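You operate a simulated robot arm through the tools that you are given. There is no shell and no other tool.

You are at the controls of a simulated robot arm. One attempt, no reset.

TASK
Seal the filled cup and stand it on the green mat.
Fine: use the cup sealer; first turn the grey knob till the amber light goes out; hold the steel handle down till the green light; slide the white drawer back in. Set down upright: large cup.

The check looks at the end state, three seconds after you hand in, the way a careful person would. Anything else that was tipped, shoved, dropped, spilled or broken makes it a failure. A push-on lid holds only when it is set on centred and level and pressed home; a screw cap is set on level and turned clockwise until tight.

THE ROBOT
A 7-joint arm with a fingered hand, fixed in place. Base frame: the origin is at the foot of the arm, x ahead of it, y to its left, z up; the work surface is at about z = 850. Units: mm, rad, N and s.
With the tool pointing down near the work surface it reaches from about 300 to 840 mm from the base axis. Its first joint turns from -2.496 to 2.496 rad. Payload 3 kg.
The tool frame sits at the grasp point between the pads (the TCP): z along the fingers, y along the line on which they close. The tips reach 26 mm beyond it. The gripper opens to 148 mm. The gripper's body begins 73 mm behind the TCP. The gripper is a hand of 3 fingers: y runs from the thumb to the fingers, the wrist lies at [0, 0, -229] in the tool frame, and closing takes about 1.5 s.
Orientation is that of the tool frame in the base frame, as a unit quaternion [w, x, y, z]. With the fingers straight down and closing along the base's y, the tool's x points along the base's -x, its y along +y and its z along -z.

THE INTERFACE
- The arm moves only by the tool servo_tool. Its argument "moves" is one flat list of numbers, 6 for each row, row after row: the shift along the base's x, y, z in mm, then the turn, a rotation vector about the base's x, y, z in rad. In form: [dx, dy, dz, ax, ay, az, dx, dy, dz, ax, ay, az, ...]. A call has 1 to 20 rows; each row shifts and turns the commanded pose from where the row before left it. "gripper" is the gripper command, from -1 (fully open) to 1 (shut), values between in proportion, set as the call begins (left out, the last holds). Each row takes 0.2 s and may step no farther than 50 mm and 0.15 rad from the row before; otherwise, or with a gripper value out of range, the whole call is refused. Where a pose cannot be reached the arm comes as near as it can. A force on the tool above 40 N (or 10 N above the force at the start of the call, whichever is more), or a blocked arm, ends the call early, and 0.2 s more pass. The fingers move at their own pace (about 153 mm/s each) and stop on an object; they squeeze with about 30 N. The grip force told is the motor's: it shows also when the fingers shut on nothing. Time passes only in rows, and 0.2 s behind the last, so rows that do not move let the fingers close. It gives the time, the measured TCP pose, the force on the tool (base axes), the opening and the grip force at its end, in the units of the frame above (readings bear some noise), with the torque about the TCP (base axes, N m) and any sound that the robot's microphone picked up, and new pictures: "pictures" is both (left out), scene, wrist or none.
- Cameras (640 x 400 px; columns grow to the right, rows downward): "scene" is fixed at [50.8, 510.1, 1610.9]; the picture's right is [-0.94, -0.35, 0.00], its down [-0.11, 0.31, -0.95] and it looks along [0.33, -0.89, -0.33] (base axes); focal length 322 px, centre (320, 200). "wrist" rides on the gripper at [68, -39, -90] in the tool frame; the picture's right is [0.50, 0.87, 0.00], its down [-0.66, 0.38, -0.65] and it looks along [-0.57, 0.33, 0.76] (tool axes); focal length 222 px, centre (320, 200). There is no depth. A picture from a camera that has moved, and an enlarged one, comes with that camera's place and axes in the base frame and with its lens. The place of the scene camera against the robot may be out by one fixed shift of up to 12 mm in any direction.
- move_column(by): slides the trunk up (or, below 0, down) by that many mm; the arm rides with it, the base frame stays. It gives what a move gives, with no picture.
- finger_targets(finger1, finger2, thumb_bend): sets how far each is bent, from 0 (flat) to 100 (curled in); at 30 the hand is open as for a grip, at 70 the pads meet at the TCP. One left out holds its place. A second passes; each finger stops where it meets its share of the squeeze, and holds until it gets a number again. A gripper value or a shape takes the hand back. It gives what a move gives, with no picture; readings hold the bend of each and the force on the fingers (four entries, about 0 where the hand has none), thumb and palm.
- preshape(shape): the hand has 3 fingers and takes this shape, open, in about a second: jaw (thumb against the fingers, like two jaws); tri (thumb and two fingers); tip (a fingertip pinch); poke (one finger out to press); point (the index stretched); flat (the hand flat); cup (the hand cupped); fist (a fist). The gripper value then closes the fingers along that shape, each until it touches; the sizes above hold for jaw. It gives what a move gives, with no picture.
- enlarge(camera, box): a new picture of the part [left, top, right, bottom] of that camera's present view, enlarged. It takes no simulated time.
- hand_in(): hands the job in; it is judged then, once.

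Nothing tells you positions but the pictures and the camera data. Unless the task says otherwise, let go and move clear before handing in.

The tools are called after "Call:" as a command line: name --argument value ..., lists and objects as JSON in quotes. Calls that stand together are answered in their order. servo_tool: Moves the arm, as the interface text tells. Its arguments: {"type":"object","properties":{"moves":{"type":"array","items":{"type":"number"}},"gripper":{"type":"number"},"pictures":{"type":"string","enum":["both","scene","wrist","none"]}},"required":["moves"]} The other tools are called the same way: move_column (by) slides the trunk up or down; preshape (shape) gives the hand a shape; finger_targets (finger1, finger2, thumb_bend) moves the fingers one by one; enlarge (camera, box) takes an enlarged picture of a part of a camera's view; hand_in () hands the job in.

At the start:

```text
time: 0.0
position: [731.7, -532.1, 1415.3]
tcp_rot: [-0.001, 0.0, 1.0, 0.0]
force: [-0.4, -0.5, -0.7]
ft_torque: [0.0, -0.02, 0.0]
grip_width: 147.8
grip_force: 0.0
shape: jaw
bend: [30.0, 30.0, 30.0]
finger forces: [0.0, 0.1, 0.1, 0.0, 0.0, 0.0]
trunk travel left (down, up): [-825.0, 65.0]
```

scene: 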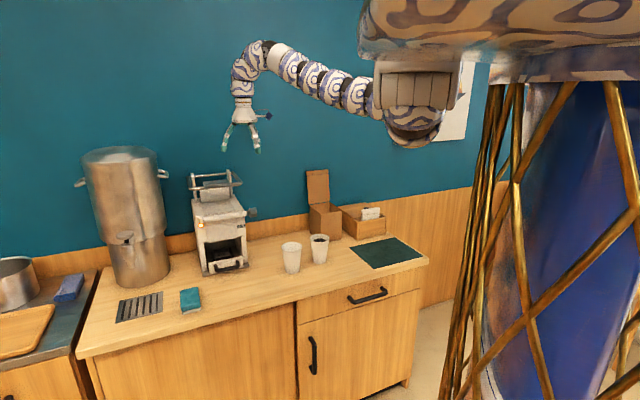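
wrist: 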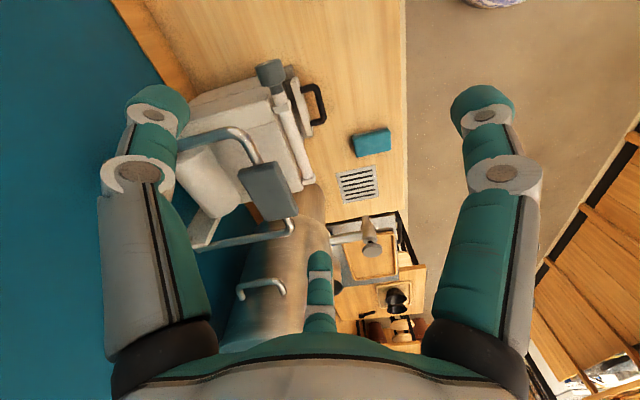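

I see a counter with an urn, the cup sealer, two cups and a green mat. I'll take enlarged pictures to find their exact places.

Call:
enlarge --camera "scene" --box '[170, 150, 290, 290]'

Call:
enlarge --camera "scene" --box '[270, 160, 440, 290]'

Call:
enlarge --camera "wrist" --box '[100, 20, 440, 340]'

```text
2.86 times, centred on (230, 220) of scene
camera zoom: at [50.8, 510.1, 1610.9], right [-0.94, -0.35, 0.0], down [-0.11, 0.31, -0.95], along [0.33, -0.89, -0.33], focal length 919 px, centre (577, 143)
```

zoom: 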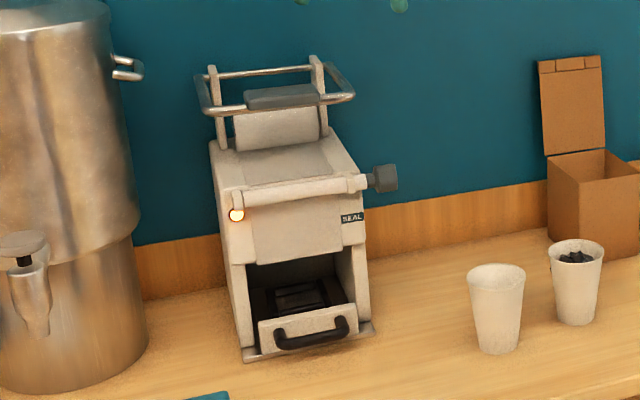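

```text
3.08 times, centred on (355, 225) of scene
camera zoom: at [50.8, 510.1, 1610.9], right [-0.94, -0.35, 0.0], down [-0.11, 0.31, -0.95], along [0.33, -0.89, -0.33], focal length 990 px, centre (212, 123)
```

zoom: 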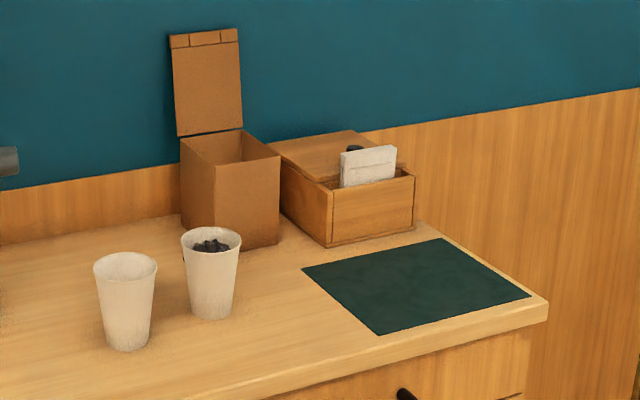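

```text
1.25 times, centred on (270, 180) of wrist
camera zoom: at [662.8, -571.2, 1505.0], right [-0.5, 0.87, 0.0], down [0.66, 0.38, 0.65], along [0.57, 0.33, -0.76], focal length 278 px, centre (382, 225)
```

zoom: 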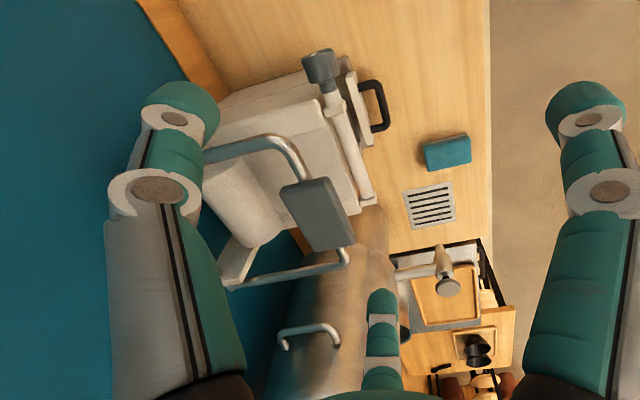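

Call:
enlarge --camera "scene" --box '[190, 160, 260, 220]'

Call:
enlarge --camera "scene" --box '[190, 220, 260, 280]'

Call:
enlarge --camera "scene" --box '[270, 220, 340, 280]'

```text
6.67 times, centred on (225, 190) of scene
camera zoom: at [50.8, 510.1, 1610.9], right [-0.94, -0.35, 0.0], down [-0.11, 0.31, -0.95], along [0.33, -0.89, -0.33], focal length 2145 px, centre (953, 267)
```

zoom: 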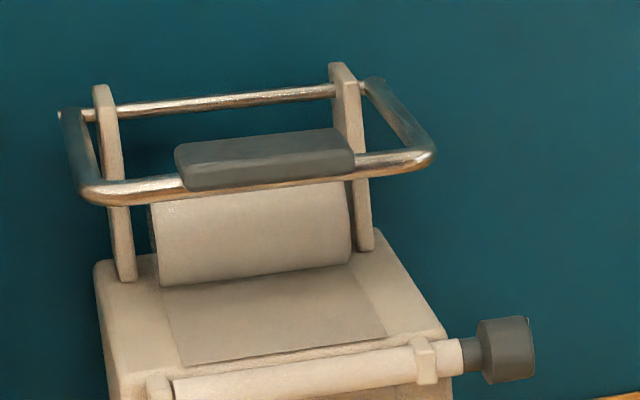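

```text
6.67 times, centred on (225, 250) of scene
camera zoom: at [50.8, 510.1, 1610.9], right [-0.94, -0.35, 0.0], down [-0.11, 0.31, -0.95], along [0.33, -0.89, -0.33], focal length 2145 px, centre (953, -133)
```

zoom: 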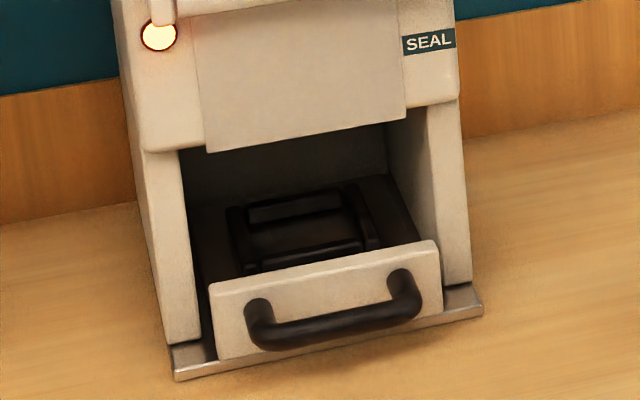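

```text
6.67 times, centred on (305, 250) of scene
camera zoom: at [50.8, 510.1, 1610.9], right [-0.94, -0.35, 0.0], down [-0.11, 0.31, -0.95], along [0.33, -0.89, -0.33], focal length 2145 px, centre (420, -133)
```

zoom: 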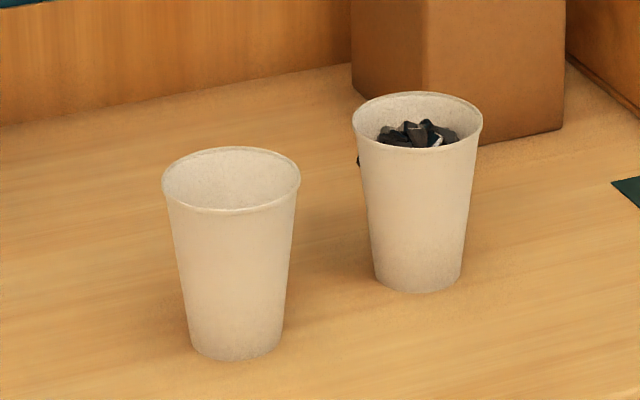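

The counter runs diagonally at 45° to the base frame. The sealer front is about 980 mm from the base, the filled cup about 880 mm and the mat about 850–950 mm. I'll first back off towards the robot and turn the hand square to the counter.

Call:
servo_tool --moves '[-26, 26, 0, 0, 0, -0.0982, -26, 26, 0, 0, 0, -0.0982, -26, 26, 0, 0, 0, -0.0982, -26, 26, 0, 0, 0, -0.0982, -26, 26, 0, 0, 0, -0.0982, -26, 26, 0, 0, 0, -0.0982, -26, 26, 0, 0, 0, -0.0982, -26, 26, 0, 0, 0, -0.0982]'

```text
time: 1.8
position: [731.1, -534.5, 1415.2]
tcp_rot: [0.001, 0.0, 1.0, 0.0]
force: [0.6, 0.0, 0.0]
ft_torque: [0.01, -0.02, 0.0]
grip_width: 148.0
grip_force: 0.0
shape: jaw
bend: [30.0, 30.0, 30.0]
finger forces: [0.0, 0.0, 0.1, 0.0, 0.1, 0.0]
out of reach, approached as far as the arm can: row 1, 2, 3, 4, 5, 6, 7, 8
trunk travel left (down, up): [-825.0, 65.0]
camera wrist: at [662.8, -571.2, 1504.9], right [-0.5, 0.87, 0.0], down [0.66, 0.38, 0.65], along [0.57, 0.33, -0.76], focal length 222 px, centre (320, 200)
```

scene: 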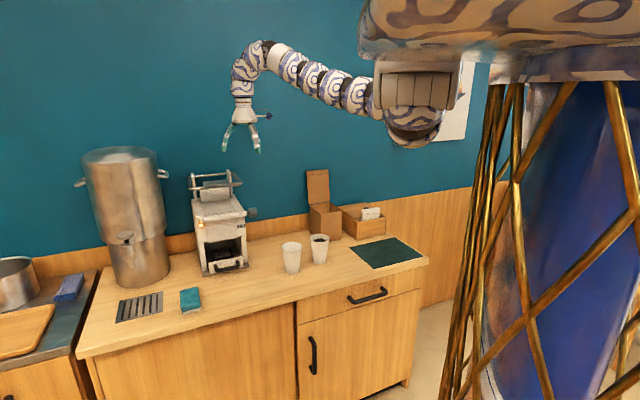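
wrist: 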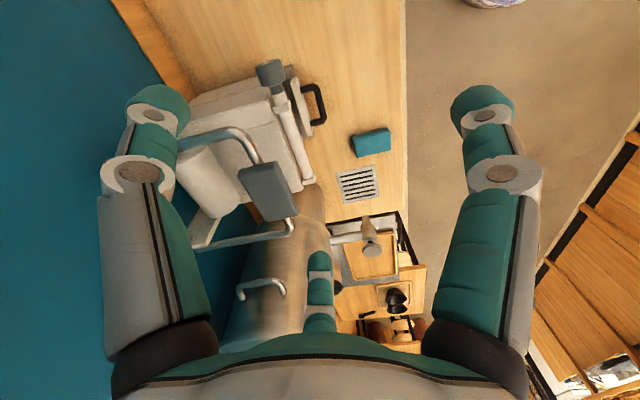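

Call:
servo_tool --moves '[0, 0, -20, 0, 0, 0]' --pictures "none"

```text
time: 2.2
position: [731.4, -533.7, 1415.5]
tcp_rot: [0.0, 0.0, 1.0, 0.0]
force: [0.2, 0.4, 1.1]
ft_torque: [0.02, -0.01, 0.0]
grip_width: 147.8
grip_force: 0.3
shape: jaw
bend: [30.0, 30.0, 30.0]
finger forces: [0.0, 0.0, 0.0, 0.1, 0.0, 0.1]
out of reach, approached as far as the arm can: row 1
trunk travel left (down, up): [-825.0, 65.0]
```

The arm reports every pose out of reach, even a small move down. I'll lower the trunk a little, which keeps the fingertips clear of the sealer handle, and test again.

Call:
move_column --by -60

Call:
servo_tool --moves '[-10, 10, 0, 0, 0, 0]' --pictures "none"

```text
time: 3.2
position: [731.7, -532.7, 1356.1]
tcp_rot: [0.0, -0.001, 1.0, -0.001]
force: [-0.7, 0.2, -0.3]
ft_torque: [0.01, -0.02, 0.0]
grip_width: 148.1
grip_force: 0.1
shape: jaw
bend: [30.0, 30.0, 30.0]
finger forces: [0.0, 0.0, 0.0, 0.1, 0.0, 0.0]
trunk travel left (down, up): [-765.0, 125.0]
```

```text
time: 3.6
position: [730.6, -532.6, 1354.9]
tcp_rot: [0.0, 0.0, 1.0, 0.0]
force: [0.3, 0.0, -0.7]
ft_torque: [0.02, -0.02, 0.0]
grip_width: 147.8
grip_force: 0.0
shape: jaw
bend: [30.0, 30.0, 30.0]
finger forces: [0.1, 0.0, 0.0, 0.0, 0.1, 0.0]
out of reach, approached as far as the arm can: row 1
trunk travel left (down, up): [-765.0, 125.0]
```

Call:
servo_tool --moves '[0, 0, 20, 0, 0, 0]' --pictures "none"

Call:
servo_tool --moves '[0, 0, 0, 0, 0, 0.1]' --pictures "none"

Call:
servo_tool --moves '[0, 0, 0, 0.07, 0.07, 0]' --pictures "none"

Call:
servo_tool --moves '[0, 20, 0, 0, 0, 0]' --pictures "none"

```text
time: 4.0
position: [729.8, -532.1, 1375.3]
tcp_rot: [0.0, 0.001, 1.0, 0.0]
force: [-0.4, 0.0, 1.3]
ft_torque: [-0.04, -0.04, 0.0]
grip_width: 147.9
grip_force: 0.1
shape: jaw
bend: [30.0, 30.0, 30.0]
finger forces: [0.0, 0.0, 0.0, 0.1, 0.1, 0.0]
trunk travel left (down, up): [-765.0, 125.0]
```

```text
time: 4.4
position: [729.4, -533.2, 1375.8]
tcp_rot: [0.0, -0.051, 0.999, 0.0]
force: [-0.8, -0.3, 0.2]
ft_torque: [-0.01, 0.0, 0.02]
grip_width: 148.0
grip_force: 0.1
shape: jaw
bend: [30.0, 30.0, 30.0]
finger forces: [0.0, 0.0, 0.0, 0.0, 0.0, 0.0]
trunk travel left (down, up): [-765.0, 125.0]
```

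```text
time: 4.8
position: [735.8, -537.5, 1361.0]
tcp_rot: [-0.032, -0.05, 0.998, 0.036]
force: [0.8, 0.3, -0.1]
ft_torque: [-0.01, 0.01, -0.02]
grip_width: 148.0
grip_force: 0.1
shape: jaw
bend: [30.0, 30.0, 30.0]
finger forces: [0.1, 0.0, 0.1, 0.1, 0.0, 0.0]
out of reach, approached as far as the arm can: row 1
trunk travel left (down, up): [-765.0, 125.0]
```

```text
time: 5.2
position: [739.4, -514.6, 1359.0]
tcp_rot: [-0.033, -0.05, 0.998, 0.037]
force: [0.7, -0.6, -0.1]
ft_torque: [0.01, -0.02, 0.03]
grip_width: 148.0
grip_force: 0.1
shape: jaw
bend: [30.0, 30.0, 30.0]
finger forces: [0.0, 0.0, 0.1, 0.0, 0.0, 0.0]
trunk travel left (down, up): [-765.0, 125.0]
```

Moving up and turning both work, so the start pose sat at a limit of the arm. I'll raise the hand relative to the trunk and then draw it back.

Call:
servo_tool --moves '[0, 0, 40, -0.036, -0.036, 0, 0, 0, 40, -0.036, -0.036, 0, 0, 0, 40, 0, 0, 0]' --pictures "none"

Call:
servo_tool --moves '[-26, 26, 0, 0, 0, 0, -26, 26, 0, 0, 0, 0, -26, 26, 0, 0, 0, 0]' --pictures "none"

Call:
servo_tool --moves '[0, 0, 0, 0, 0, -0.1, 0, 0, 0, 0, 0, -0.1, 0, 0, 0, 0, 0, -0.1]' --pictures "scene"

```text
time: 6.0
position: [764.2, -532.2, 1393.7]
tcp_rot: [0.002, -0.051, 0.999, -0.001]
force: [-0.3, -0.5, 0.0]
ft_torque: [-0.02, -0.03, 0.01]
grip_width: 148.1
grip_force: 0.0
shape: jaw
bend: [30.0, 30.0, 30.0]
finger forces: [0.1, 0.0, 0.0, 0.1, 0.1, 0.0]
out of reach, approached as far as the arm can: row 1, 2, 3
trunk travel left (down, up): [-765.0, 125.0]
```

```text
time: 6.8
position: [740.2, -501.1, 1377.9]
tcp_rot: [0.002, -0.05, 0.999, -0.001]
force: [-0.5, 0.6, -0.1]
ft_torque: [-0.03, 0.02, 0.0]
grip_width: 147.6
grip_force: 0.0
shape: jaw
bend: [30.0, 30.0, 30.0]
finger forces: [0.0, 0.0, 0.1, 0.1, 0.1, 0.1]
out of reach, approached as far as the arm can: row 1, 2, 3
trunk travel left (down, up): [-765.0, 125.0]
```

```text
time: 7.6
position: [739.9, -503.1, 1377.7]
tcp_rot: [0.001, 0.101, 0.995, -0.001]
force: [0.9, 0.4, -0.3]
ft_torque: [0.01, 0.0, -0.01]
grip_width: 147.9
grip_force: 0.0
shape: jaw
bend: [30.0, 30.0, 30.0]
finger forces: [0.0, 0.1, 0.0, 0.1, 0.0, 0.0]
trunk travel left (down, up): [-765.0, 125.0]
```

scene: 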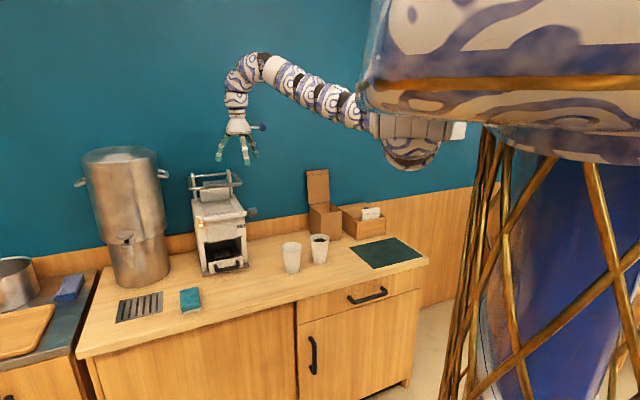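

Call:
servo_tool --moves '[0, 0, 0, -0.07, -0.07, 0, 0, 0, 0, -0.07, -0.07, 0, 0, 0, 0, -0.07, -0.07, 0]' --pictures "none"

Call:
servo_tool --moves '[-20, 20, 0, 0, 0, 0, -20, 20, 0, 0, 0, 0]' --pictures "none"

Call:
servo_tool --moves '[0, 0, 40, 0, 0, 0, 0, 0, 40, 0, 0, 0]' --pictures "none"

```text
time: 8.4
position: [740.3, -501.9, 1378.3]
tcp_rot: [0.002, 0.099, 0.995, 0.0]
force: [-0.2, 0.4, -0.7]
ft_torque: [0.0, -0.04, -0.01]
grip_width: 148.1
grip_force: 0.1
shape: jaw
bend: [30.0, 30.0, 30.0]
finger forces: [0.0, 0.1, 0.0, 0.0, 0.0, 0.1]
out of reach, approached as far as the arm can: row 1, 2, 3
trunk travel left (down, up): [-765.0, 125.0]
```

```text
time: 9.0
position: [740.6, -501.0, 1378.3]
tcp_rot: [0.002, 0.1, 0.995, -0.001]
force: [-1.1, -0.9, 0.5]
ft_torque: [0.02, 0.0, -0.02]
grip_width: 147.8
grip_force: 0.1
shape: jaw
bend: [30.0, 30.0, 30.0]
finger forces: [0.0, 0.0, 0.0, 0.1, 0.1, 0.1]
out of reach, approached as far as the arm can: row 1, 2
trunk travel left (down, up): [-765.0, 125.0]
```

```text
time: 9.6
position: [759.3, -511.5, 1388.3]
tcp_rot: [0.003, 0.099, 0.995, -0.001]
force: [-0.9, 0.4, 0.5]
ft_torque: [0.01, -0.02, 0.01]
grip_width: 147.7
grip_force: 0.0
shape: jaw
bend: [30.0, 30.0, 30.0]
finger forces: [0.1, 0.0, 0.1, 0.0, 0.1, 0.1]
out of reach, approached as far as the arm can: row 1, 2
trunk travel left (down, up): [-765.0, 125.0]
```

Call:
enlarge --camera "scene" --box '[200, 20, 470, 190]'

```text
2.35 times, centred on (335, 105) of scene
camera zoom: at [50.8, 510.1, 1610.9], right [-0.94, -0.35, 0.0], down [-0.11, 0.31, -0.95], along [0.33, -0.89, -0.33], focal length 757 px, centre (285, 424)
```

zoom: 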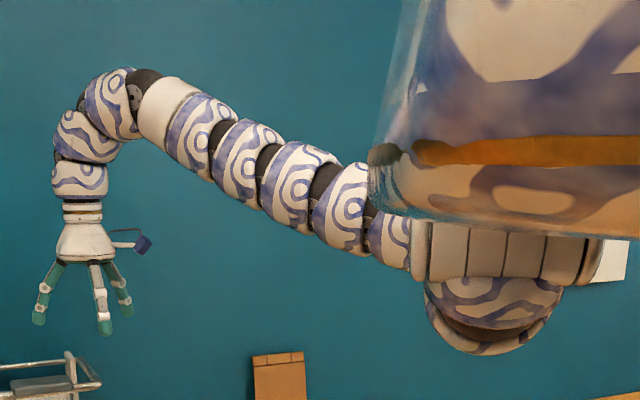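

Call:
servo_tool --moves '[18.9, -13, 1, -0.0566, -0.0824, 0, 18.5, -12.7, 3, -0.0566, -0.0824, 0, 18, -12.4, 5, -0.0566, -0.0824, 0]' --pictures "none"

```text
time: 10.4
position: [814.1, -549.0, 1396.8]
tcp_rot: [0.132, 0.098, 0.984, -0.073]
force: [0.2, 0.5, -0.4]
ft_torque: [-0.01, -0.01, 0.01]
grip_width: 147.7
grip_force: 0.0
shape: jaw
bend: [30.0, 30.0, 30.0]
finger forces: [0.1, 0.0, 0.1, 0.1, 0.1, 0.0]
trunk travel left (down, up): [-765.0, 125.0]
```

Call:
servo_tool --moves '[-16.5, 11.3, 0, 0, 0, 0, -16.5, 11.3, 0, 0, 0, 0]' --pictures "none"

Call:
servo_tool --moves '[0, 0, -20, 0, 0, 0]' --pictures "none"

Call:
servo_tool --moves '[0, 0, 30, 0, 0, 0, 0, 0, 30, 0, 0, 0]' --pictures "none"

```text
time: 11.0
position: [806.7, -543.5, 1395.3]
tcp_rot: [0.132, 0.097, 0.984, -0.073]
force: [0.1, -0.6, 0.8]
ft_torque: [0.0, 0.04, 0.02]
grip_width: 148.0
grip_force: 0.1
shape: jaw
bend: [30.0, 30.0, 30.0]
finger forces: [0.0, 0.0, 0.0, 0.0, 0.0, 0.0]
out of reach, approached as far as the arm can: row 1, 2
trunk travel left (down, up): [-765.0, 125.0]
```

```text
time: 11.4
position: [806.9, -543.7, 1396.1]
tcp_rot: [0.132, 0.098, 0.984, -0.072]
force: [0.6, 0.5, 0.6]
ft_torque: [0.01, 0.0, -0.01]
grip_width: 148.1
grip_force: 0.0
shape: jaw
bend: [30.0, 30.0, 30.0]
finger forces: [0.0, 0.0, 0.0, 0.0, 0.0, 0.0]
out of reach, approached as far as the arm can: row 1
trunk travel left (down, up): [-765.0, 125.0]
```

```text
time: 12.0
position: [803.9, -542.5, 1455.9]
tcp_rot: [0.133, 0.099, 0.984, -0.072]
force: [-0.9, 0.3, -0.7]
ft_torque: [0.02, -0.04, -0.03]
grip_width: 147.9
grip_force: 0.1
shape: jaw
bend: [30.0, 30.0, 30.0]
finger forces: [0.1, 0.1, 0.0, 0.1, 0.1, 0.0]
trunk travel left (down, up): [-765.0, 125.0]
```

Call:
servo_tool --moves '[-24.7, 17, 0, 0, 0, 0, -24.7, 17, 0, 0, 0, 0, -24.7, 17, 0, 0, 0, 0, -24.7, 17, 0, 0, 0, 0]' --pictures "none"

Call:
servo_tool --moves '[0, 0, 40, 0, 0, 0, 0, 0, 40, 0, 0, 0, 0, 0, 40, 0, 0, 0]' --pictures "scene"

```text
time: 13.0
position: [787.1, -532.4, 1454.0]
tcp_rot: [0.133, 0.097, 0.984, -0.071]
force: [0.1, 0.0, -0.3]
ft_torque: [0.02, 0.02, 0.02]
grip_width: 148.2
grip_force: 0.2
shape: jaw
bend: [30.0, 30.0, 30.0]
finger forces: [0.1, 0.0, 0.0, 0.1, 0.0, 0.0]
out of reach, approached as far as the arm can: row 1, 2, 3, 4
trunk travel left (down, up): [-765.0, 125.0]
```

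```text
time: 13.8
position: [809.9, -549.0, 1506.8]
tcp_rot: [0.136, 0.098, 0.983, -0.073]
force: [0.2, 0.3, 0.6]
ft_torque: [-0.04, -0.01, -0.02]
grip_width: 148.1
grip_force: 0.0
shape: jaw
bend: [30.0, 30.0, 30.0]
finger forces: [0.1, 0.0, 0.1, 0.1, 0.1, 0.0]
out of reach, approached as far as the arm can: row 1, 2, 3
trunk travel left (down, up): [-765.0, 125.0]
```

scene: 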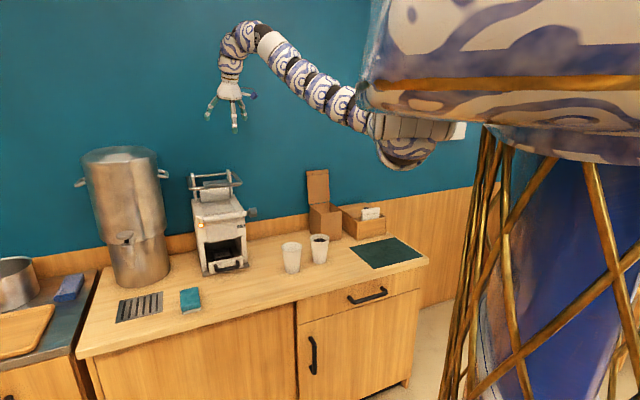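

Call:
servo_tool --moves '[24.7, -17, 0, 0, 0, 0, 24.7, -17, 0, 0, 0, 0]' --pictures "none"

Call:
servo_tool --moves '[24.7, -17, 0, 0, 0, 0]' --pictures "none"

Call:
servo_tool --moves '[0, 0, -40, 0, 0, 0, 0, 0, -40, 0, 0, 0, 0, 0, -40, 0, 0, 0]' --pictures "scene"

```text
time: 14.4
position: [857.1, -586.3, 1505.9]
tcp_rot: [0.132, 0.099, 0.984, -0.073]
force: [0.7, 0.3, -0.1]
ft_torque: [0.02, 0.01, -0.02]
grip_width: 148.0
grip_force: 0.1
shape: jaw
bend: [30.0, 30.0, 30.0]
finger forces: [0.0, 0.0, 0.0, 0.1, 0.0, 0.0]
trunk travel left (down, up): [-765.0, 125.0]
```

```text
time: 14.8
position: [883.3, -603.4, 1505.3]
tcp_rot: [0.131, 0.1, 0.984, -0.073]
force: [-0.1, -0.8, 0.7]
ft_torque: [0.07, 0.01, 0.01]
grip_width: 148.1
grip_force: 0.0
shape: jaw
bend: [30.0, 30.0, 30.0]
finger forces: [0.1, 0.0, 0.1, 0.1, 0.0, 0.0]
trunk travel left (down, up): [-765.0, 125.0]
```

```text
time: 15.6
position: [884.1, -600.3, 1383.5]
tcp_rot: [0.132, 0.098, 0.984, -0.072]
force: [1.0, -0.5, 0.7]
ft_torque: [0.03, 0.0, 0.0]
grip_width: 147.9
grip_force: 0.1
shape: jaw
bend: [30.0, 30.0, 30.0]
finger forces: [0.0, 0.0, 0.1, 0.0, 0.0, 0.0]
trunk travel left (down, up): [-765.0, 125.0]
```

scene: 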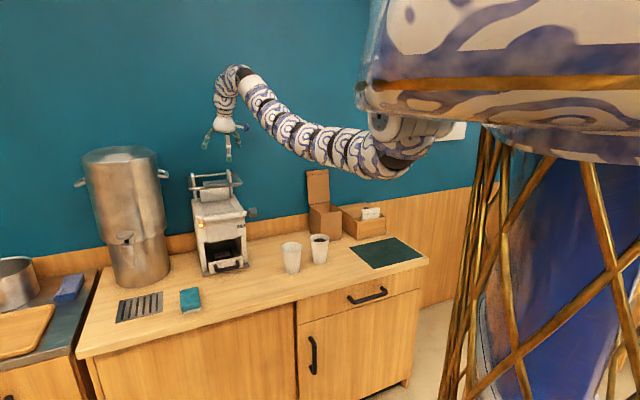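

The arm is curled in an elbow-down shape, and that is why it can't come inward. I'll swing it over the mat side, where there is free space, and straighten it there so the elbow can flip upward.

Call:
servo_tool --moves '[-27.5, -38.6, 0, 0, 0, -0.0443, -29.2, -37.3, 0, 0, 0, -0.0443, -30.8, -36, 0, 0, 0, -0.0443, -32.3, -34.6, 0, 0, 0, -0.0443, -33.8, -33.1, 0, 0, 0, -0.0443, -35.3, -31.6, 0, 0, 0, -0.0443, -36.6, -30, 0, 0, 0, -0.0443, -37.9, -28.3, 0, 0, 0, -0.0443, -39.2, -26.6, 0, 0, 0, -0.0443, -40.3, -24.9, 0, 0, 0, -0.0443, -41.4, -23.1, 0, 0, 0, -0.0443, -42.3, -21.2, 0, 0, 0, -0.0443, -43.2, -19.3, 0, 0, 0, -0.0443, -44, -17.4, 0, 0, 0, -0.0443, -44.8, -15.4, 0, 0, 0, -0.0443, -45.4, -13.4, 0, 0, 0, -0.0443, -46, -11.4, 0, 0, 0, -0.0443]'

```text
time: 19.2
position: [232.8, -1042.3, 1387.1]
tcp_rot: [0.097, 0.454, 0.878, -0.116]
force: [0.1, 0.0, -0.9]
ft_torque: [0.01, 0.01, 0.03]
grip_width: 147.9
grip_force: 0.1
shape: jaw
bend: [30.0, 30.0, 30.0]
finger forces: [0.0, 0.1, 0.0, 0.1, 0.0, 0.0]
trunk travel left (down, up): [-765.0, 125.0]
camera wrist: at [156.1, -984.3, 1458.3], right [0.42, 0.87, -0.24], down [0.64, -0.1, 0.76], along [0.64, -0.48, -0.6], focal length 222 px, centre (320, 200)
```

scene: 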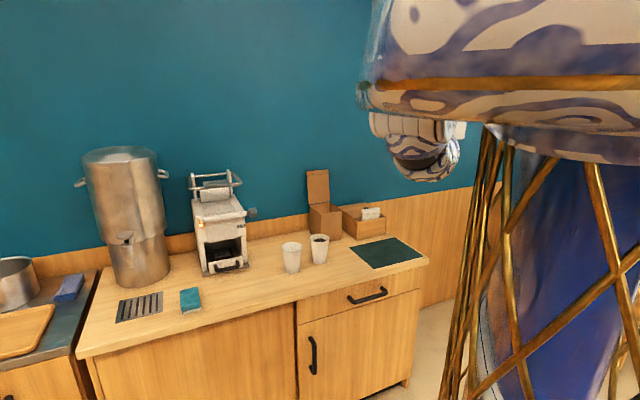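
wrist: 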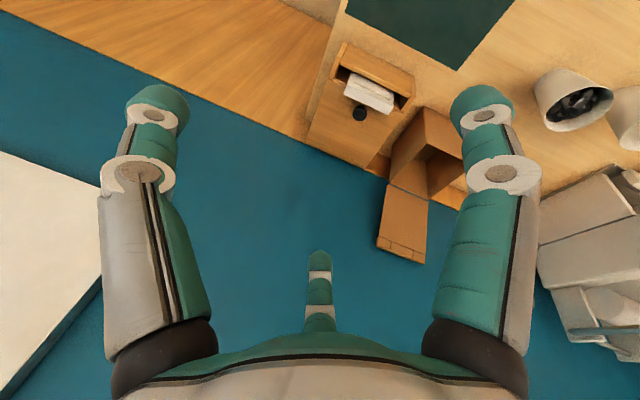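

Call:
servo_tool --moves '[5.9, -26.5, 10.3, -0.124, -0.0277, 0, 5.6, -25, 13.7, -0.124, -0.0277, 0, 5.2, -23.1, 16.8, -0.124, -0.0277, 0, 4.7, -20.9, 19.7, -0.124, -0.0277, 0, 4.1, -18.3, 22.3, -0.124, -0.0277, 0, 3.4, -15.3, 24.4, -0.124, -0.0277, 0, 2.7, -12.2, 26.3, -0.124, -0.0277, 0, 2, -8.9, 27.6, -0.124, -0.0277, 0, 1.2, -5.4, 28.5, -0.124, -0.0277, 0, 0.4, -1.9, 29, -0.124, -0.0277, 0]'

```text
time: 21.4
position: [266.4, -1198.6, 1601.9]
tcp_rot: [0.454, 0.323, 0.627, -0.544]
force: [-0.1, -0.2, -0.6]
ft_torque: [-0.04, 0.01, -0.04]
grip_width: 147.8
grip_force: 0.0
shape: jaw
bend: [30.0, 30.0, 30.0]
finger forces: [0.0, 0.0, 0.0, 0.0, 0.0, 0.0]
trunk travel left (down, up): [-765.0, 125.0]
camera wrist: at [186.1, -1123.2, 1555.3], right [0.59, 0.13, -0.8], down [0.44, 0.77, 0.45], along [0.67, -0.62, 0.4], focal length 222 px, centre (320, 200)
```

scene: 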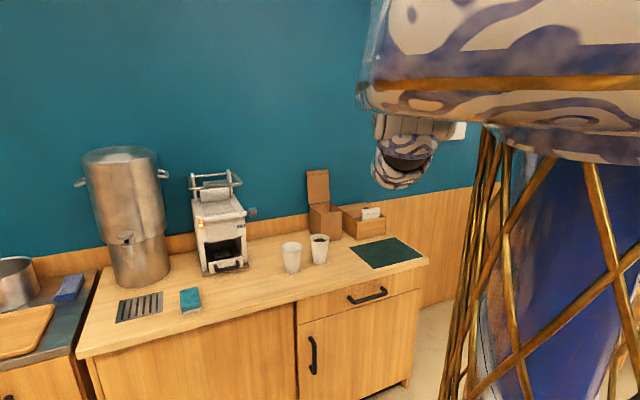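
wrist: 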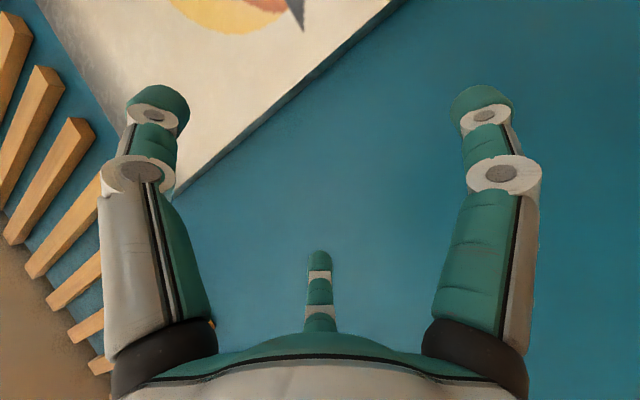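

Call:
servo_tool --moves '[-8.7, 39, 0, 0, 0, 0, -8.7, 39, 0, 0, 0, 0, -8.7, 39, 0, 0, 0, 0, -8.7, 39, 0, 0, 0, 0, -8.7, 39, 0, 0, 0, 0]' --pictures "none"

Call:
servo_tool --moves '[0, 0, -40, 0, 0, 0, 0, 0, -40, 0, 0, 0, 0, 0, -40, 0, 0, 0, 0, 0, -40, 0, 0, 0]' --pictures "scene"

```text
time: 22.6
position: [225.5, -1005.0, 1605.0]
tcp_rot: [0.454, 0.324, 0.628, -0.543]
force: [-0.3, 0.6, 0.3]
ft_torque: [0.04, -0.02, 0.0]
grip_width: 148.0
grip_force: 0.1
shape: jaw
bend: [30.0, 30.0, 30.0]
finger forces: [0.0, 0.0, 0.0, 0.1, 0.1, 0.0]
trunk travel left (down, up): [-765.0, 125.0]
```

```text
time: 23.6
position: [226.0, -1004.9, 1444.1]
tcp_rot: [0.454, 0.324, 0.627, -0.544]
force: [-0.9, -0.3, -0.5]
ft_torque: [0.03, -0.02, 0.0]
grip_width: 147.8
grip_force: 0.0
shape: jaw
bend: [30.0, 30.0, 30.0]
finger forces: [0.0, 0.0, 0.0, 0.0, 0.0, 0.1]
trunk travel left (down, up): [-765.0, 125.0]
```

scene: 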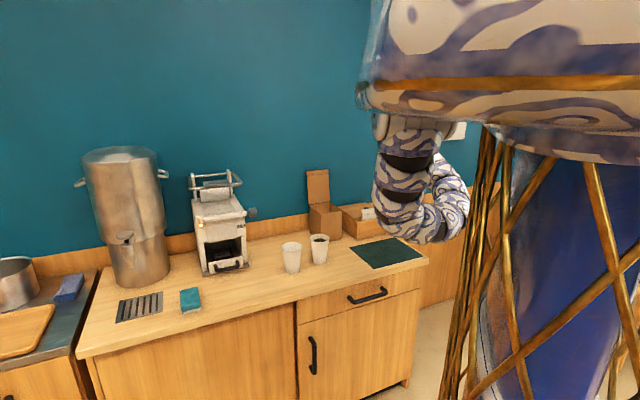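

Call:
servo_tool --moves '[-44.4, -8.9, 0, 0, 0, -0.044, -44.8, -6.9, 0, 0, 0, -0.044, -45, -5, 0, 0, 0, -0.044, -45.2, -3, 0, 0, 0, -0.044, -45.3, -1, 0, 0, 0, -0.044, -45.3, 1, 0, 0, 0, -0.044, -45.2, 3, 0, 0, 0, -0.044]' --pictures "none"

Call:
servo_tool --moves '[-3.5, -39.8, 0, 0, 0, 0, -3.5, -39.8, 0, 0, 0, 0, -3.5, -39.8, 0, 0, 0, 0, -3.5, -39.8, 0, 0, 0, 0, -3.5, -39.8, 0, 0, 0, 0, -3.5, -39.8, 0, 0, 0, 0]' --pictures "scene"

```text
time: 25.2
position: [-94.0, -1025.5, 1443.5]
tcp_rot: [-0.365, -0.417, -0.57, 0.607]
force: [0.6, -0.4, -0.4]
ft_torque: [-0.01, 0.01, -0.02]
grip_width: 148.1
grip_force: 0.1
shape: jaw
bend: [30.0, 30.0, 30.0]
finger forces: [0.0, 0.1, 0.0, 0.0, 0.0, 0.0]
trunk travel left (down, up): [-765.0, 125.0]
```

```text
time: 26.6
position: [-110.1, -1265.5, 1441.7]
tcp_rot: [-0.366, -0.415, -0.571, 0.606]
force: [1.1, 0.0, -1.2]
ft_torque: [-0.06, 0.0, -0.07]
grip_width: 147.9
grip_force: 0.1
shape: jaw
bend: [30.0, 30.0, 30.0]
finger forces: [0.0, 0.0, 0.0, 0.0, 0.1, 0.0]
trunk travel left (down, up): [-765.0, 125.0]
```

scene: 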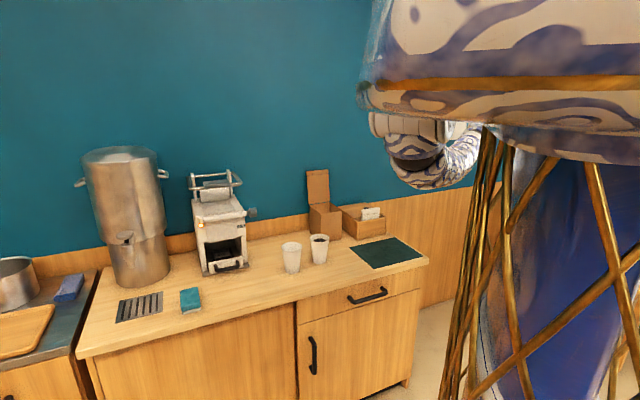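

Call:
servo_tool --moves '[-3.5, -39.8, 0, 0, 0, 0, -3.5, -39.8, 0, 0, 0, 0, -3.5, -39.8, 0, 0, 0, 0, -3.5, -39.8, 0, 0, 0, 0]' --pictures "scene"

```text
time: 27.6
position: [-109.2, -1282.1, 1449.1]
tcp_rot: [-0.366, -0.416, -0.571, 0.606]
force: [-0.5, 0.2, -0.9]
ft_torque: [-0.01, -0.02, 0.01]
grip_width: 148.1
grip_force: 0.1
shape: jaw
bend: [30.0, 30.0, 30.0]
finger forces: [0.0, 0.0, 0.1, 0.1, 0.0, 0.0]
out of reach, approached as far as the arm can: row 1, 2, 3, 4
trunk travel left (down, up): [-765.0, 125.0]
```

scene: 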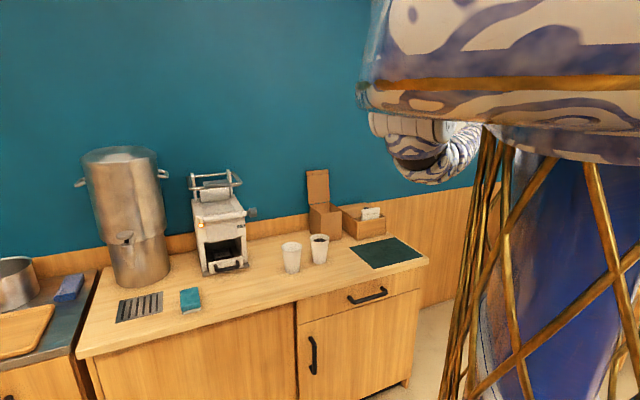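

Call:
servo_tool --moves '[1.5, 16.6, -42.4, 0.1195, -0.0106, 0, 1.8, 19.8, -42, 0.1195, -0.0106, 0, 2, 23, -41.2, 0.1195, -0.0106, 0, 2.3, 26.1, -40.1, 0.1195, -0.0106, 0, 2.6, 29, -38.5, 0.1195, -0.0106, 0, 2.8, 31.8, -36.7, 0.1195, -0.0106, 0, 3, 34.2, -34.5, 0.1195, -0.0106, 0, 3.2, 36.4, -32, 0.1195, -0.0106, 0, 3.4, 38.2, -29.4, 0.1195, -0.0106, 0]' --pictures "scene"

```text
time: 29.6
position: [-86.8, -1026.2, 1110.0]
tcp_rot: [0.127, 0.572, 0.783, -0.209]
force: [-0.4, 0.3, 0.6]
ft_torque: [-0.02, 0.05, 0.0]
grip_width: 147.9
grip_force: 0.0
shape: jaw
bend: [30.0, 30.0, 30.0]
finger forces: [0.1, 0.1, 0.0, 0.0, 0.0, 0.0]
trunk travel left (down, up): [-765.0, 125.0]
```

scene: 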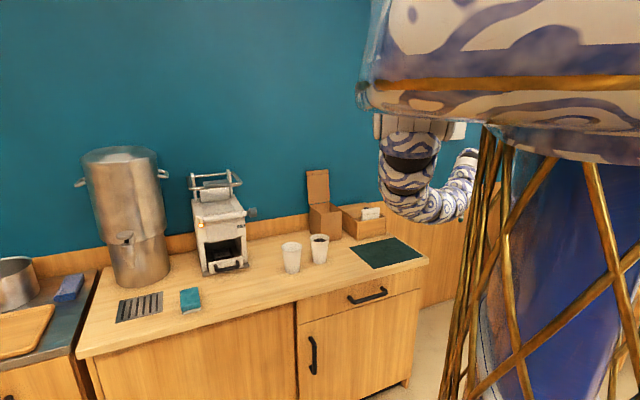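

Call:
servo_tool --moves '[2, 23, -8, 0.1195, -0.0106, 0, 2, 23, -6, 0.1195, -0.0106, 0, 2, 26, -4, 0.1195, -0.0106, 0, 2, 26, -2, 0.1195, -0.0106, 0]' --pictures "none"

Call:
servo_tool --moves '[3, 40, 0, 0, 0, 0, 3, 40, 0, 0, 0, 0, 3, 40, 0, 0, 0, 0, 3, 40, 0, 0, 0, 0]' --pictures "scene"

```text
time: 30.6
position: [-77.0, -929.8, 1091.1]
tcp_rot: [0.003, 0.59, 0.808, -0.005]
force: [0.3, 0.3, 0.2]
ft_torque: [0.0, -0.01, 0.0]
grip_width: 147.9
grip_force: 0.0
shape: jaw
bend: [30.0, 30.0, 30.0]
finger forces: [0.0, 0.1, 0.0, 0.0, 0.1, 0.1]
trunk travel left (down, up): [-765.0, 125.0]
```

```text
time: 31.6
position: [-68.7, -792.0, 1068.1]
tcp_rot: [0.006, 0.59, 0.807, -0.008]
force: [-0.9, 0.1, -0.4]
ft_torque: [-0.02, -0.07, 0.02]
grip_width: 147.8
grip_force: 0.0
shape: jaw
bend: [30.0, 30.0, 30.0]
finger forces: [0.0, 0.0, 0.1, 0.0, 0.0, 0.0]
out of reach, approached as far as the arm can: row 2, 3, 4
trunk travel left (down, up): [-765.0, 125.0]
```

scene: 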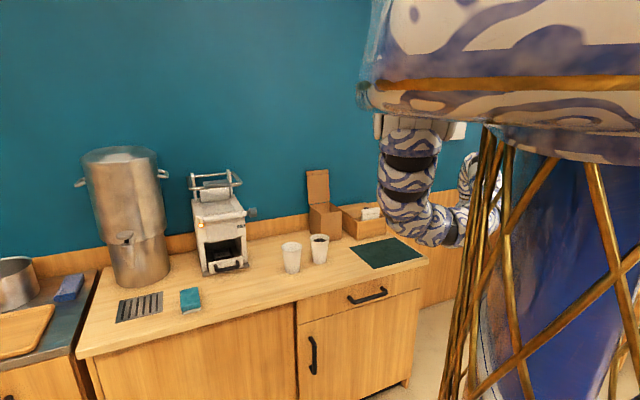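

This pose now reaches with the tool straight down, with the elbow hanging clear above the work height. I'll raise the hand, lower the trunk for more reach, and then swing towards the counter to look closely.

Call:
servo_tool --moves '[0, 0, 40, 0, 0, 0, 0, 0, 40, 0, 0, 0, 0, 0, 40, 0, 0, 0, 0, 0, 40, 0, 0, 0]' --pictures "none"

Call:
move_column --by -100

```text
time: 32.6
position: [-66.9, -792.3, 1067.7]
tcp_rot: [0.006, 0.59, 0.808, -0.007]
force: [-0.4, -0.2, 0.4]
ft_torque: [0.0, 0.01, -0.02]
grip_width: 147.8
grip_force: 0.1
shape: jaw
bend: [30.0, 30.0, 30.0]
finger forces: [0.0, 0.0, 0.1, 0.0, 0.0, 0.0]
out of reach, approached as far as the arm can: row 1, 2, 3, 4
trunk travel left (down, up): [-765.0, 125.0]
```

```text
time: 33.9
position: [-66.4, -793.3, 969.4]
tcp_rot: [0.005, 0.59, 0.807, -0.008]
force: [-0.1, 0.0, -0.2]
ft_torque: [0.03, 0.02, -0.02]
grip_width: 148.1
grip_force: 0.1
shape: jaw
bend: [30.0, 30.0, 30.0]
finger forces: [0.0, 0.0, 0.0, 0.0, 0.0, 0.1]
trunk travel left (down, up): [-665.0, 225.0]
```

Call:
move_column --by 100

Call:
servo_tool --moves '[-2, -25, 0, 0, 0, 0, 37, -2.2, 0, 0, 0, 0.0367, 37.1, -0.5, 0, 0, 0, 0.0367, 37.1, 1.2, 0, 0, 0, 0.0367, 37, 3, 0, 0, 0, 0.0367, 36.8, 4.7, 0, 0, 0, 0.0367, 36.5, 6.4, 0, 0, 0, 0.0367, 36.2, 8.1, 0, 0, 0, 0.0367, 35.8, 9.8, 0, 0, 0, 0.0367, 35.3, 11.4, 0, 0, 0, 0.0367, 34.7, 13.1, 0, 0, 0, 0.0367, 34.1, 14.7, 0, 0, 0, 0.0367, 33.3, 16.3, 0, 0, 0, 0.0367, 32.6, 17.8, 0, 0, 0, 0.0367]'

```text
time: 35.3
position: [-68.3, -793.7, 1068.2]
tcp_rot: [0.006, 0.59, 0.807, -0.007]
force: [-0.2, 0.1, -0.4]
ft_torque: [-0.01, 0.04, 0.01]
grip_width: 148.1
grip_force: 0.1
shape: jaw
bend: [30.0, 30.0, 30.0]
finger forces: [0.0, 0.0, 0.0, 0.0, 0.0, 0.0]
trunk travel left (down, up): [-765.0, 125.0]
```

```text
time: 38.3
position: [396.2, -714.2, 1066.7]
tcp_rot: [0.011, 0.382, 0.924, -0.007]
force: [-0.1, -0.8, -0.3]
ft_torque: [0.0, 0.0, -0.06]
grip_width: 148.3
grip_force: 0.1
shape: jaw
bend: [30.0, 30.0, 30.0]
finger forces: [0.1, 0.0, 0.0, 0.0, 0.0, 0.0]
trunk travel left (down, up): [-765.0, 125.0]
camera wrist: at [318.7, -690.8, 1154.7], right [0.26, 0.97, -0.02], down [0.72, -0.18, 0.67], along [0.64, -0.19, -0.74], focal length 222 px, centre (320, 200)
```

scene: 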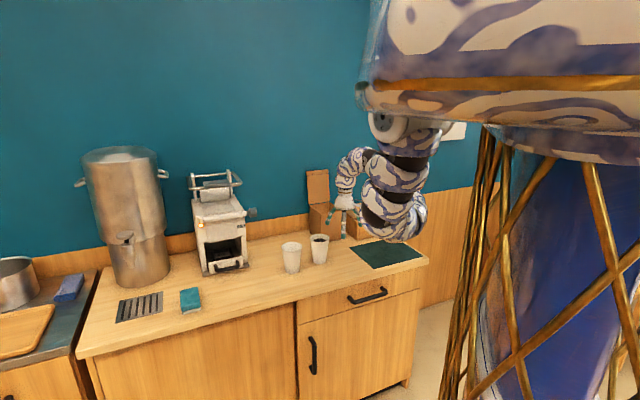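
wrist: 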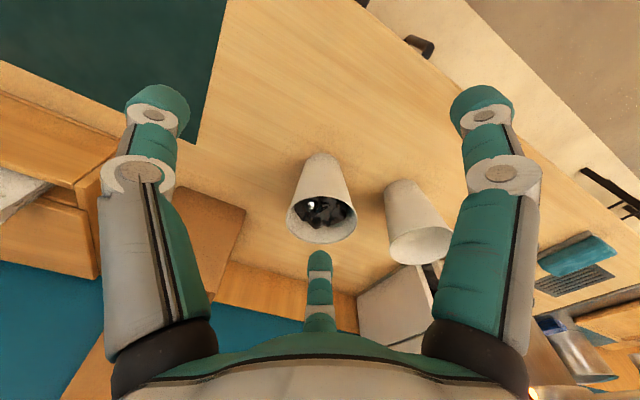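

Call:
enlarge --camera "scene" --box '[300, 130, 440, 260]'

Call:
enlarge --camera "wrist" --box '[260, 120, 480, 260]'

```text
3.08 times, centred on (370, 195) of scene
camera zoom: at [50.8, 510.1, 1610.9], right [-0.94, -0.35, 0.0], down [-0.11, 0.31, -0.95], along [0.33, -0.89, -0.33], focal length 990 px, centre (166, 215)
```

zoom: 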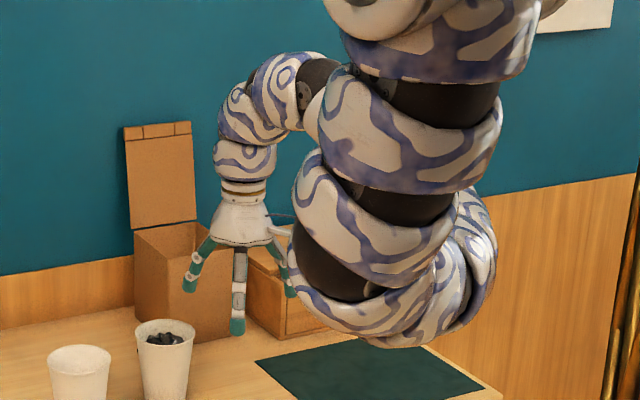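

```text
2.86 times, centred on (370, 190) of wrist
camera zoom: at [318.7, -690.8, 1154.7], right [0.26, 0.97, -0.02], down [0.72, -0.18, 0.67], along [0.64, -0.19, -0.74], focal length 635 px, centre (177, 229)
```

zoom: 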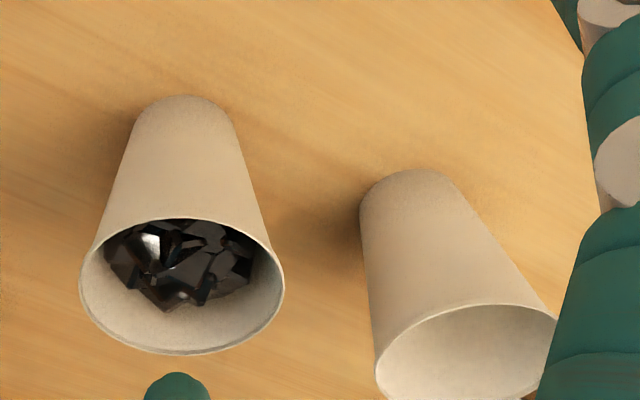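

The cup holds ice chunks, its rim is about 92 mm across and it stands near (520, -747). The grey knob comes first, so I'll pitch the hand to horizontal in the free space here before going to the sealer.

Call:
servo_tool --moves '[23, -23, 2.3, -0.101, -0.101, 0, 22.6, -22.6, 6.9, -0.101, -0.101, 0, 21.6, -21.6, 11.4, -0.101, -0.101, 0, 20.3, -20.3, 15.7, -0.101, -0.101, 0, 18.5, -18.5, 19.6, -0.101, -0.101, 0, 16.3, -16.3, 23.1, -0.101, -0.101, 0, 13.9, -13.9, 26.1, -0.101, -0.101, 0, 11, -11, 28.6, -0.101, -0.101, 0, 8.1, -8.1, 30.6, -0.101, -0.101, 0, 5, -5, 32, -0.101, -0.101, 0, 1.6, -1.6, 32.6, -0.101, -0.101, 0]' --pictures "scene"

Call:
servo_tool --moves '[-28, 28, 0, 0, 0, 0, -28, 28, 0, 0, 0, 0, -28, 28, 0, 0, 0, 0, -28, 28, 0, 0, 0, 0, -28, 28, 0, 0, 0, 0, -28, 28, 0, 0, 0, 0]' --pictures "scene"

```text
time: 40.7
position: [558.2, -876.0, 1296.6]
tcp_rot: [0.66, 0.269, 0.645, -0.275]
force: [0.2, 0.5, -0.9]
ft_torque: [0.0, -0.03, 0.02]
grip_width: 148.3
grip_force: 0.0
shape: jaw
bend: [30.0, 30.0, 30.0]
finger forces: [0.0, 0.1, 0.0, 0.0, 0.0, 0.0]
trunk travel left (down, up): [-765.0, 125.0]
```

scene: 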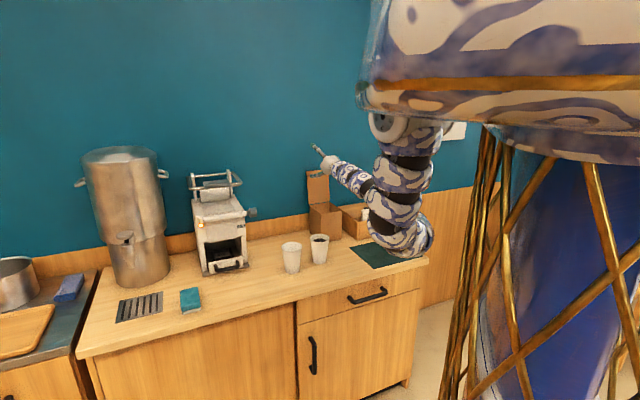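

```text
time: 42.1
position: [391.0, -729.7, 1282.9]
tcp_rot: [0.661, 0.268, 0.645, -0.274]
force: [0.2, -0.6, 1.0]
ft_torque: [0.02, 0.0, 0.0]
grip_width: 148.2
grip_force: 0.1
shape: jaw
bend: [30.0, 30.0, 30.0]
finger forces: [0.1, 0.0, 0.0, 0.1, 0.0, 0.0]
out of reach, approached as far as the arm can: row 6
trunk travel left (down, up): [-765.0, 125.0]
```

scene: 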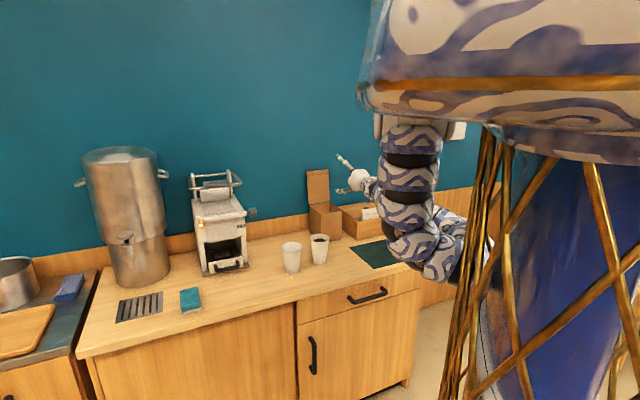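

Call:
servo_tool --moves '[0, 0, 0, 0, 0, 0, 0, 0, 0, 0, 0, 0, 0, 0, 0, 0, 0, 0, 0, 0, 0, 0, 0, 0]' --gripper 0.3

Call:
enlarge --camera "scene" --box '[320, 140, 400, 210]'

```text
time: 43.1
position: [391.8, -730.5, 1282.6]
tcp_rot: [0.66, 0.269, 0.645, -0.275]
force: [-0.6, 0.8, -0.1]
ft_torque: [-0.03, 0.01, 0.0]
grip_width: 52.0
grip_force: 0.1
shape: jaw
bend: [77.0, 77.0, 70.0]
finger forces: [0.0, 0.1, 0.0, 0.1, 0.0, 0.1]
trunk travel left (down, up): [-765.0, 125.0]
camera wrist: at [300.3, -693.9, 1212.9], right [0.62, 0.6, -0.5], down [-0.2, 0.74, 0.64], along [0.76, -0.3, 0.58], focal length 222 px, centre (320, 200)
```

scene: 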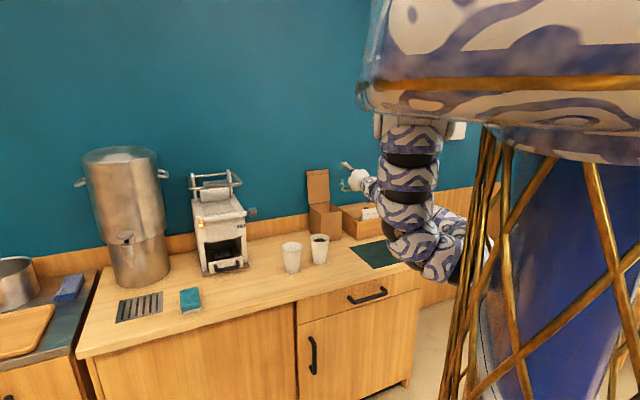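
wrist: 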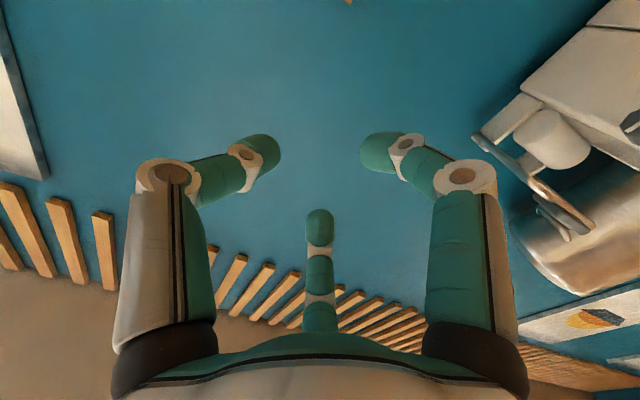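

```text
5.71 times, centred on (360, 175) of scene
camera zoom: at [50.8, 510.1, 1610.9], right [-0.94, -0.35, 0.0], down [-0.11, 0.31, -0.95], along [0.33, -0.89, -0.33], focal length 1839 px, centre (91, 343)
```

zoom: 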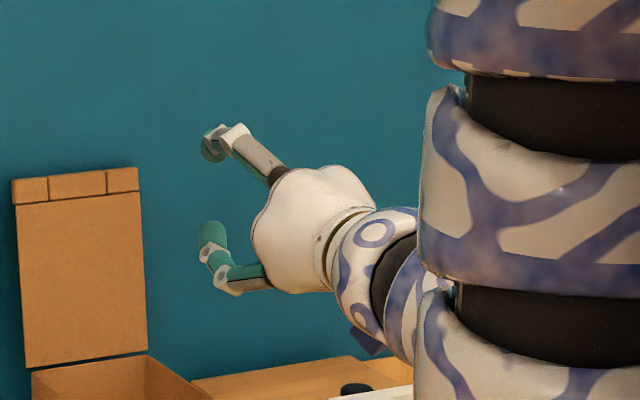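

Call:
servo_tool --moves '[30.2, 5, 0, 0, 0, 0.08727, 28.9, 6.2, 0, 0, 0, 0.08727, 27.4, 7.2, 0, 0, 0, 0.08727, 25.9, 8, 0, 0, 0, 0.08727, 24.3, 8.8, 0, 0, 0, 0.08727, 22.7, 9.4, 0, 0, 0, 0.08727, 21, 9.8, 0, 0, 0, 0.08727, 19.3, 10.1, 0, 0, 0, 0.08727, 17.6, 10.3, 0, 0, 0, 0.08727, 15.8, 10.3, 0, 0, 0, 0.08727, 14.1, 10.1, 0, 0, 0, 0.08727, 12.4, 9.8, 0, 0, 0, 0.08727, 10.7, 9.4, 0, 0, 0, 0.08727, 9.1, 8.8, 0, 0, 0, 0.08727, 7.5, 8, 0, 0, 0, 0.08727, 6, 7.2, 0, 0, 0, 0.08727, 4.5, 6.2, 0, 0, 0, 0.08727, 3.2, 5, 0, 0, 0, 0.08727]' --gripper -1

```text
time: 46.9
position: [691.5, -579.7, 1282.3]
tcp_rot: [0.66, -0.267, 0.647, 0.273]
force: [0.2, -0.4, -0.3]
ft_torque: [0.01, -0.02, -0.05]
grip_width: 147.8
grip_force: 0.0
shape: jaw
bend: [30.0, 30.0, 30.0]
finger forces: [0.0, 0.1, 0.0, 0.1, 0.0, 0.0]
trunk travel left (down, up): [-765.0, 125.0]
camera wrist: at [655.0, -668.8, 1212.7], right [-0.6, 0.62, -0.5], down [-0.74, -0.2, 0.64], along [0.3, 0.76, 0.58], focal length 222 px, centre (320, 200)
```

scene: 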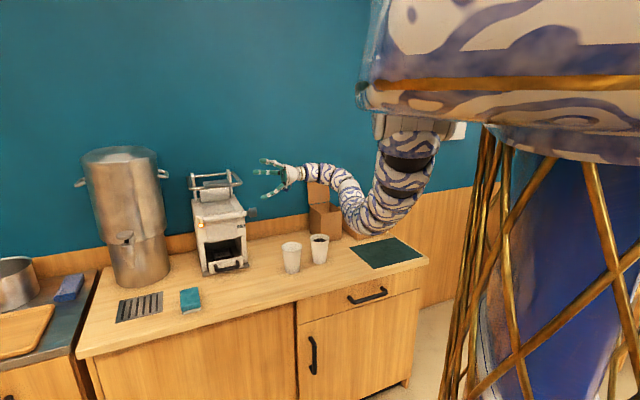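
wrist: 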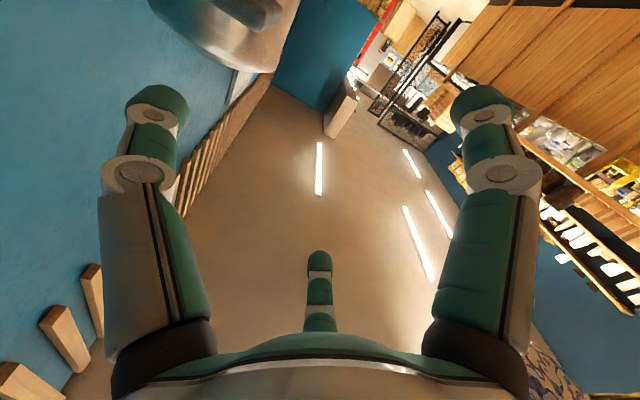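

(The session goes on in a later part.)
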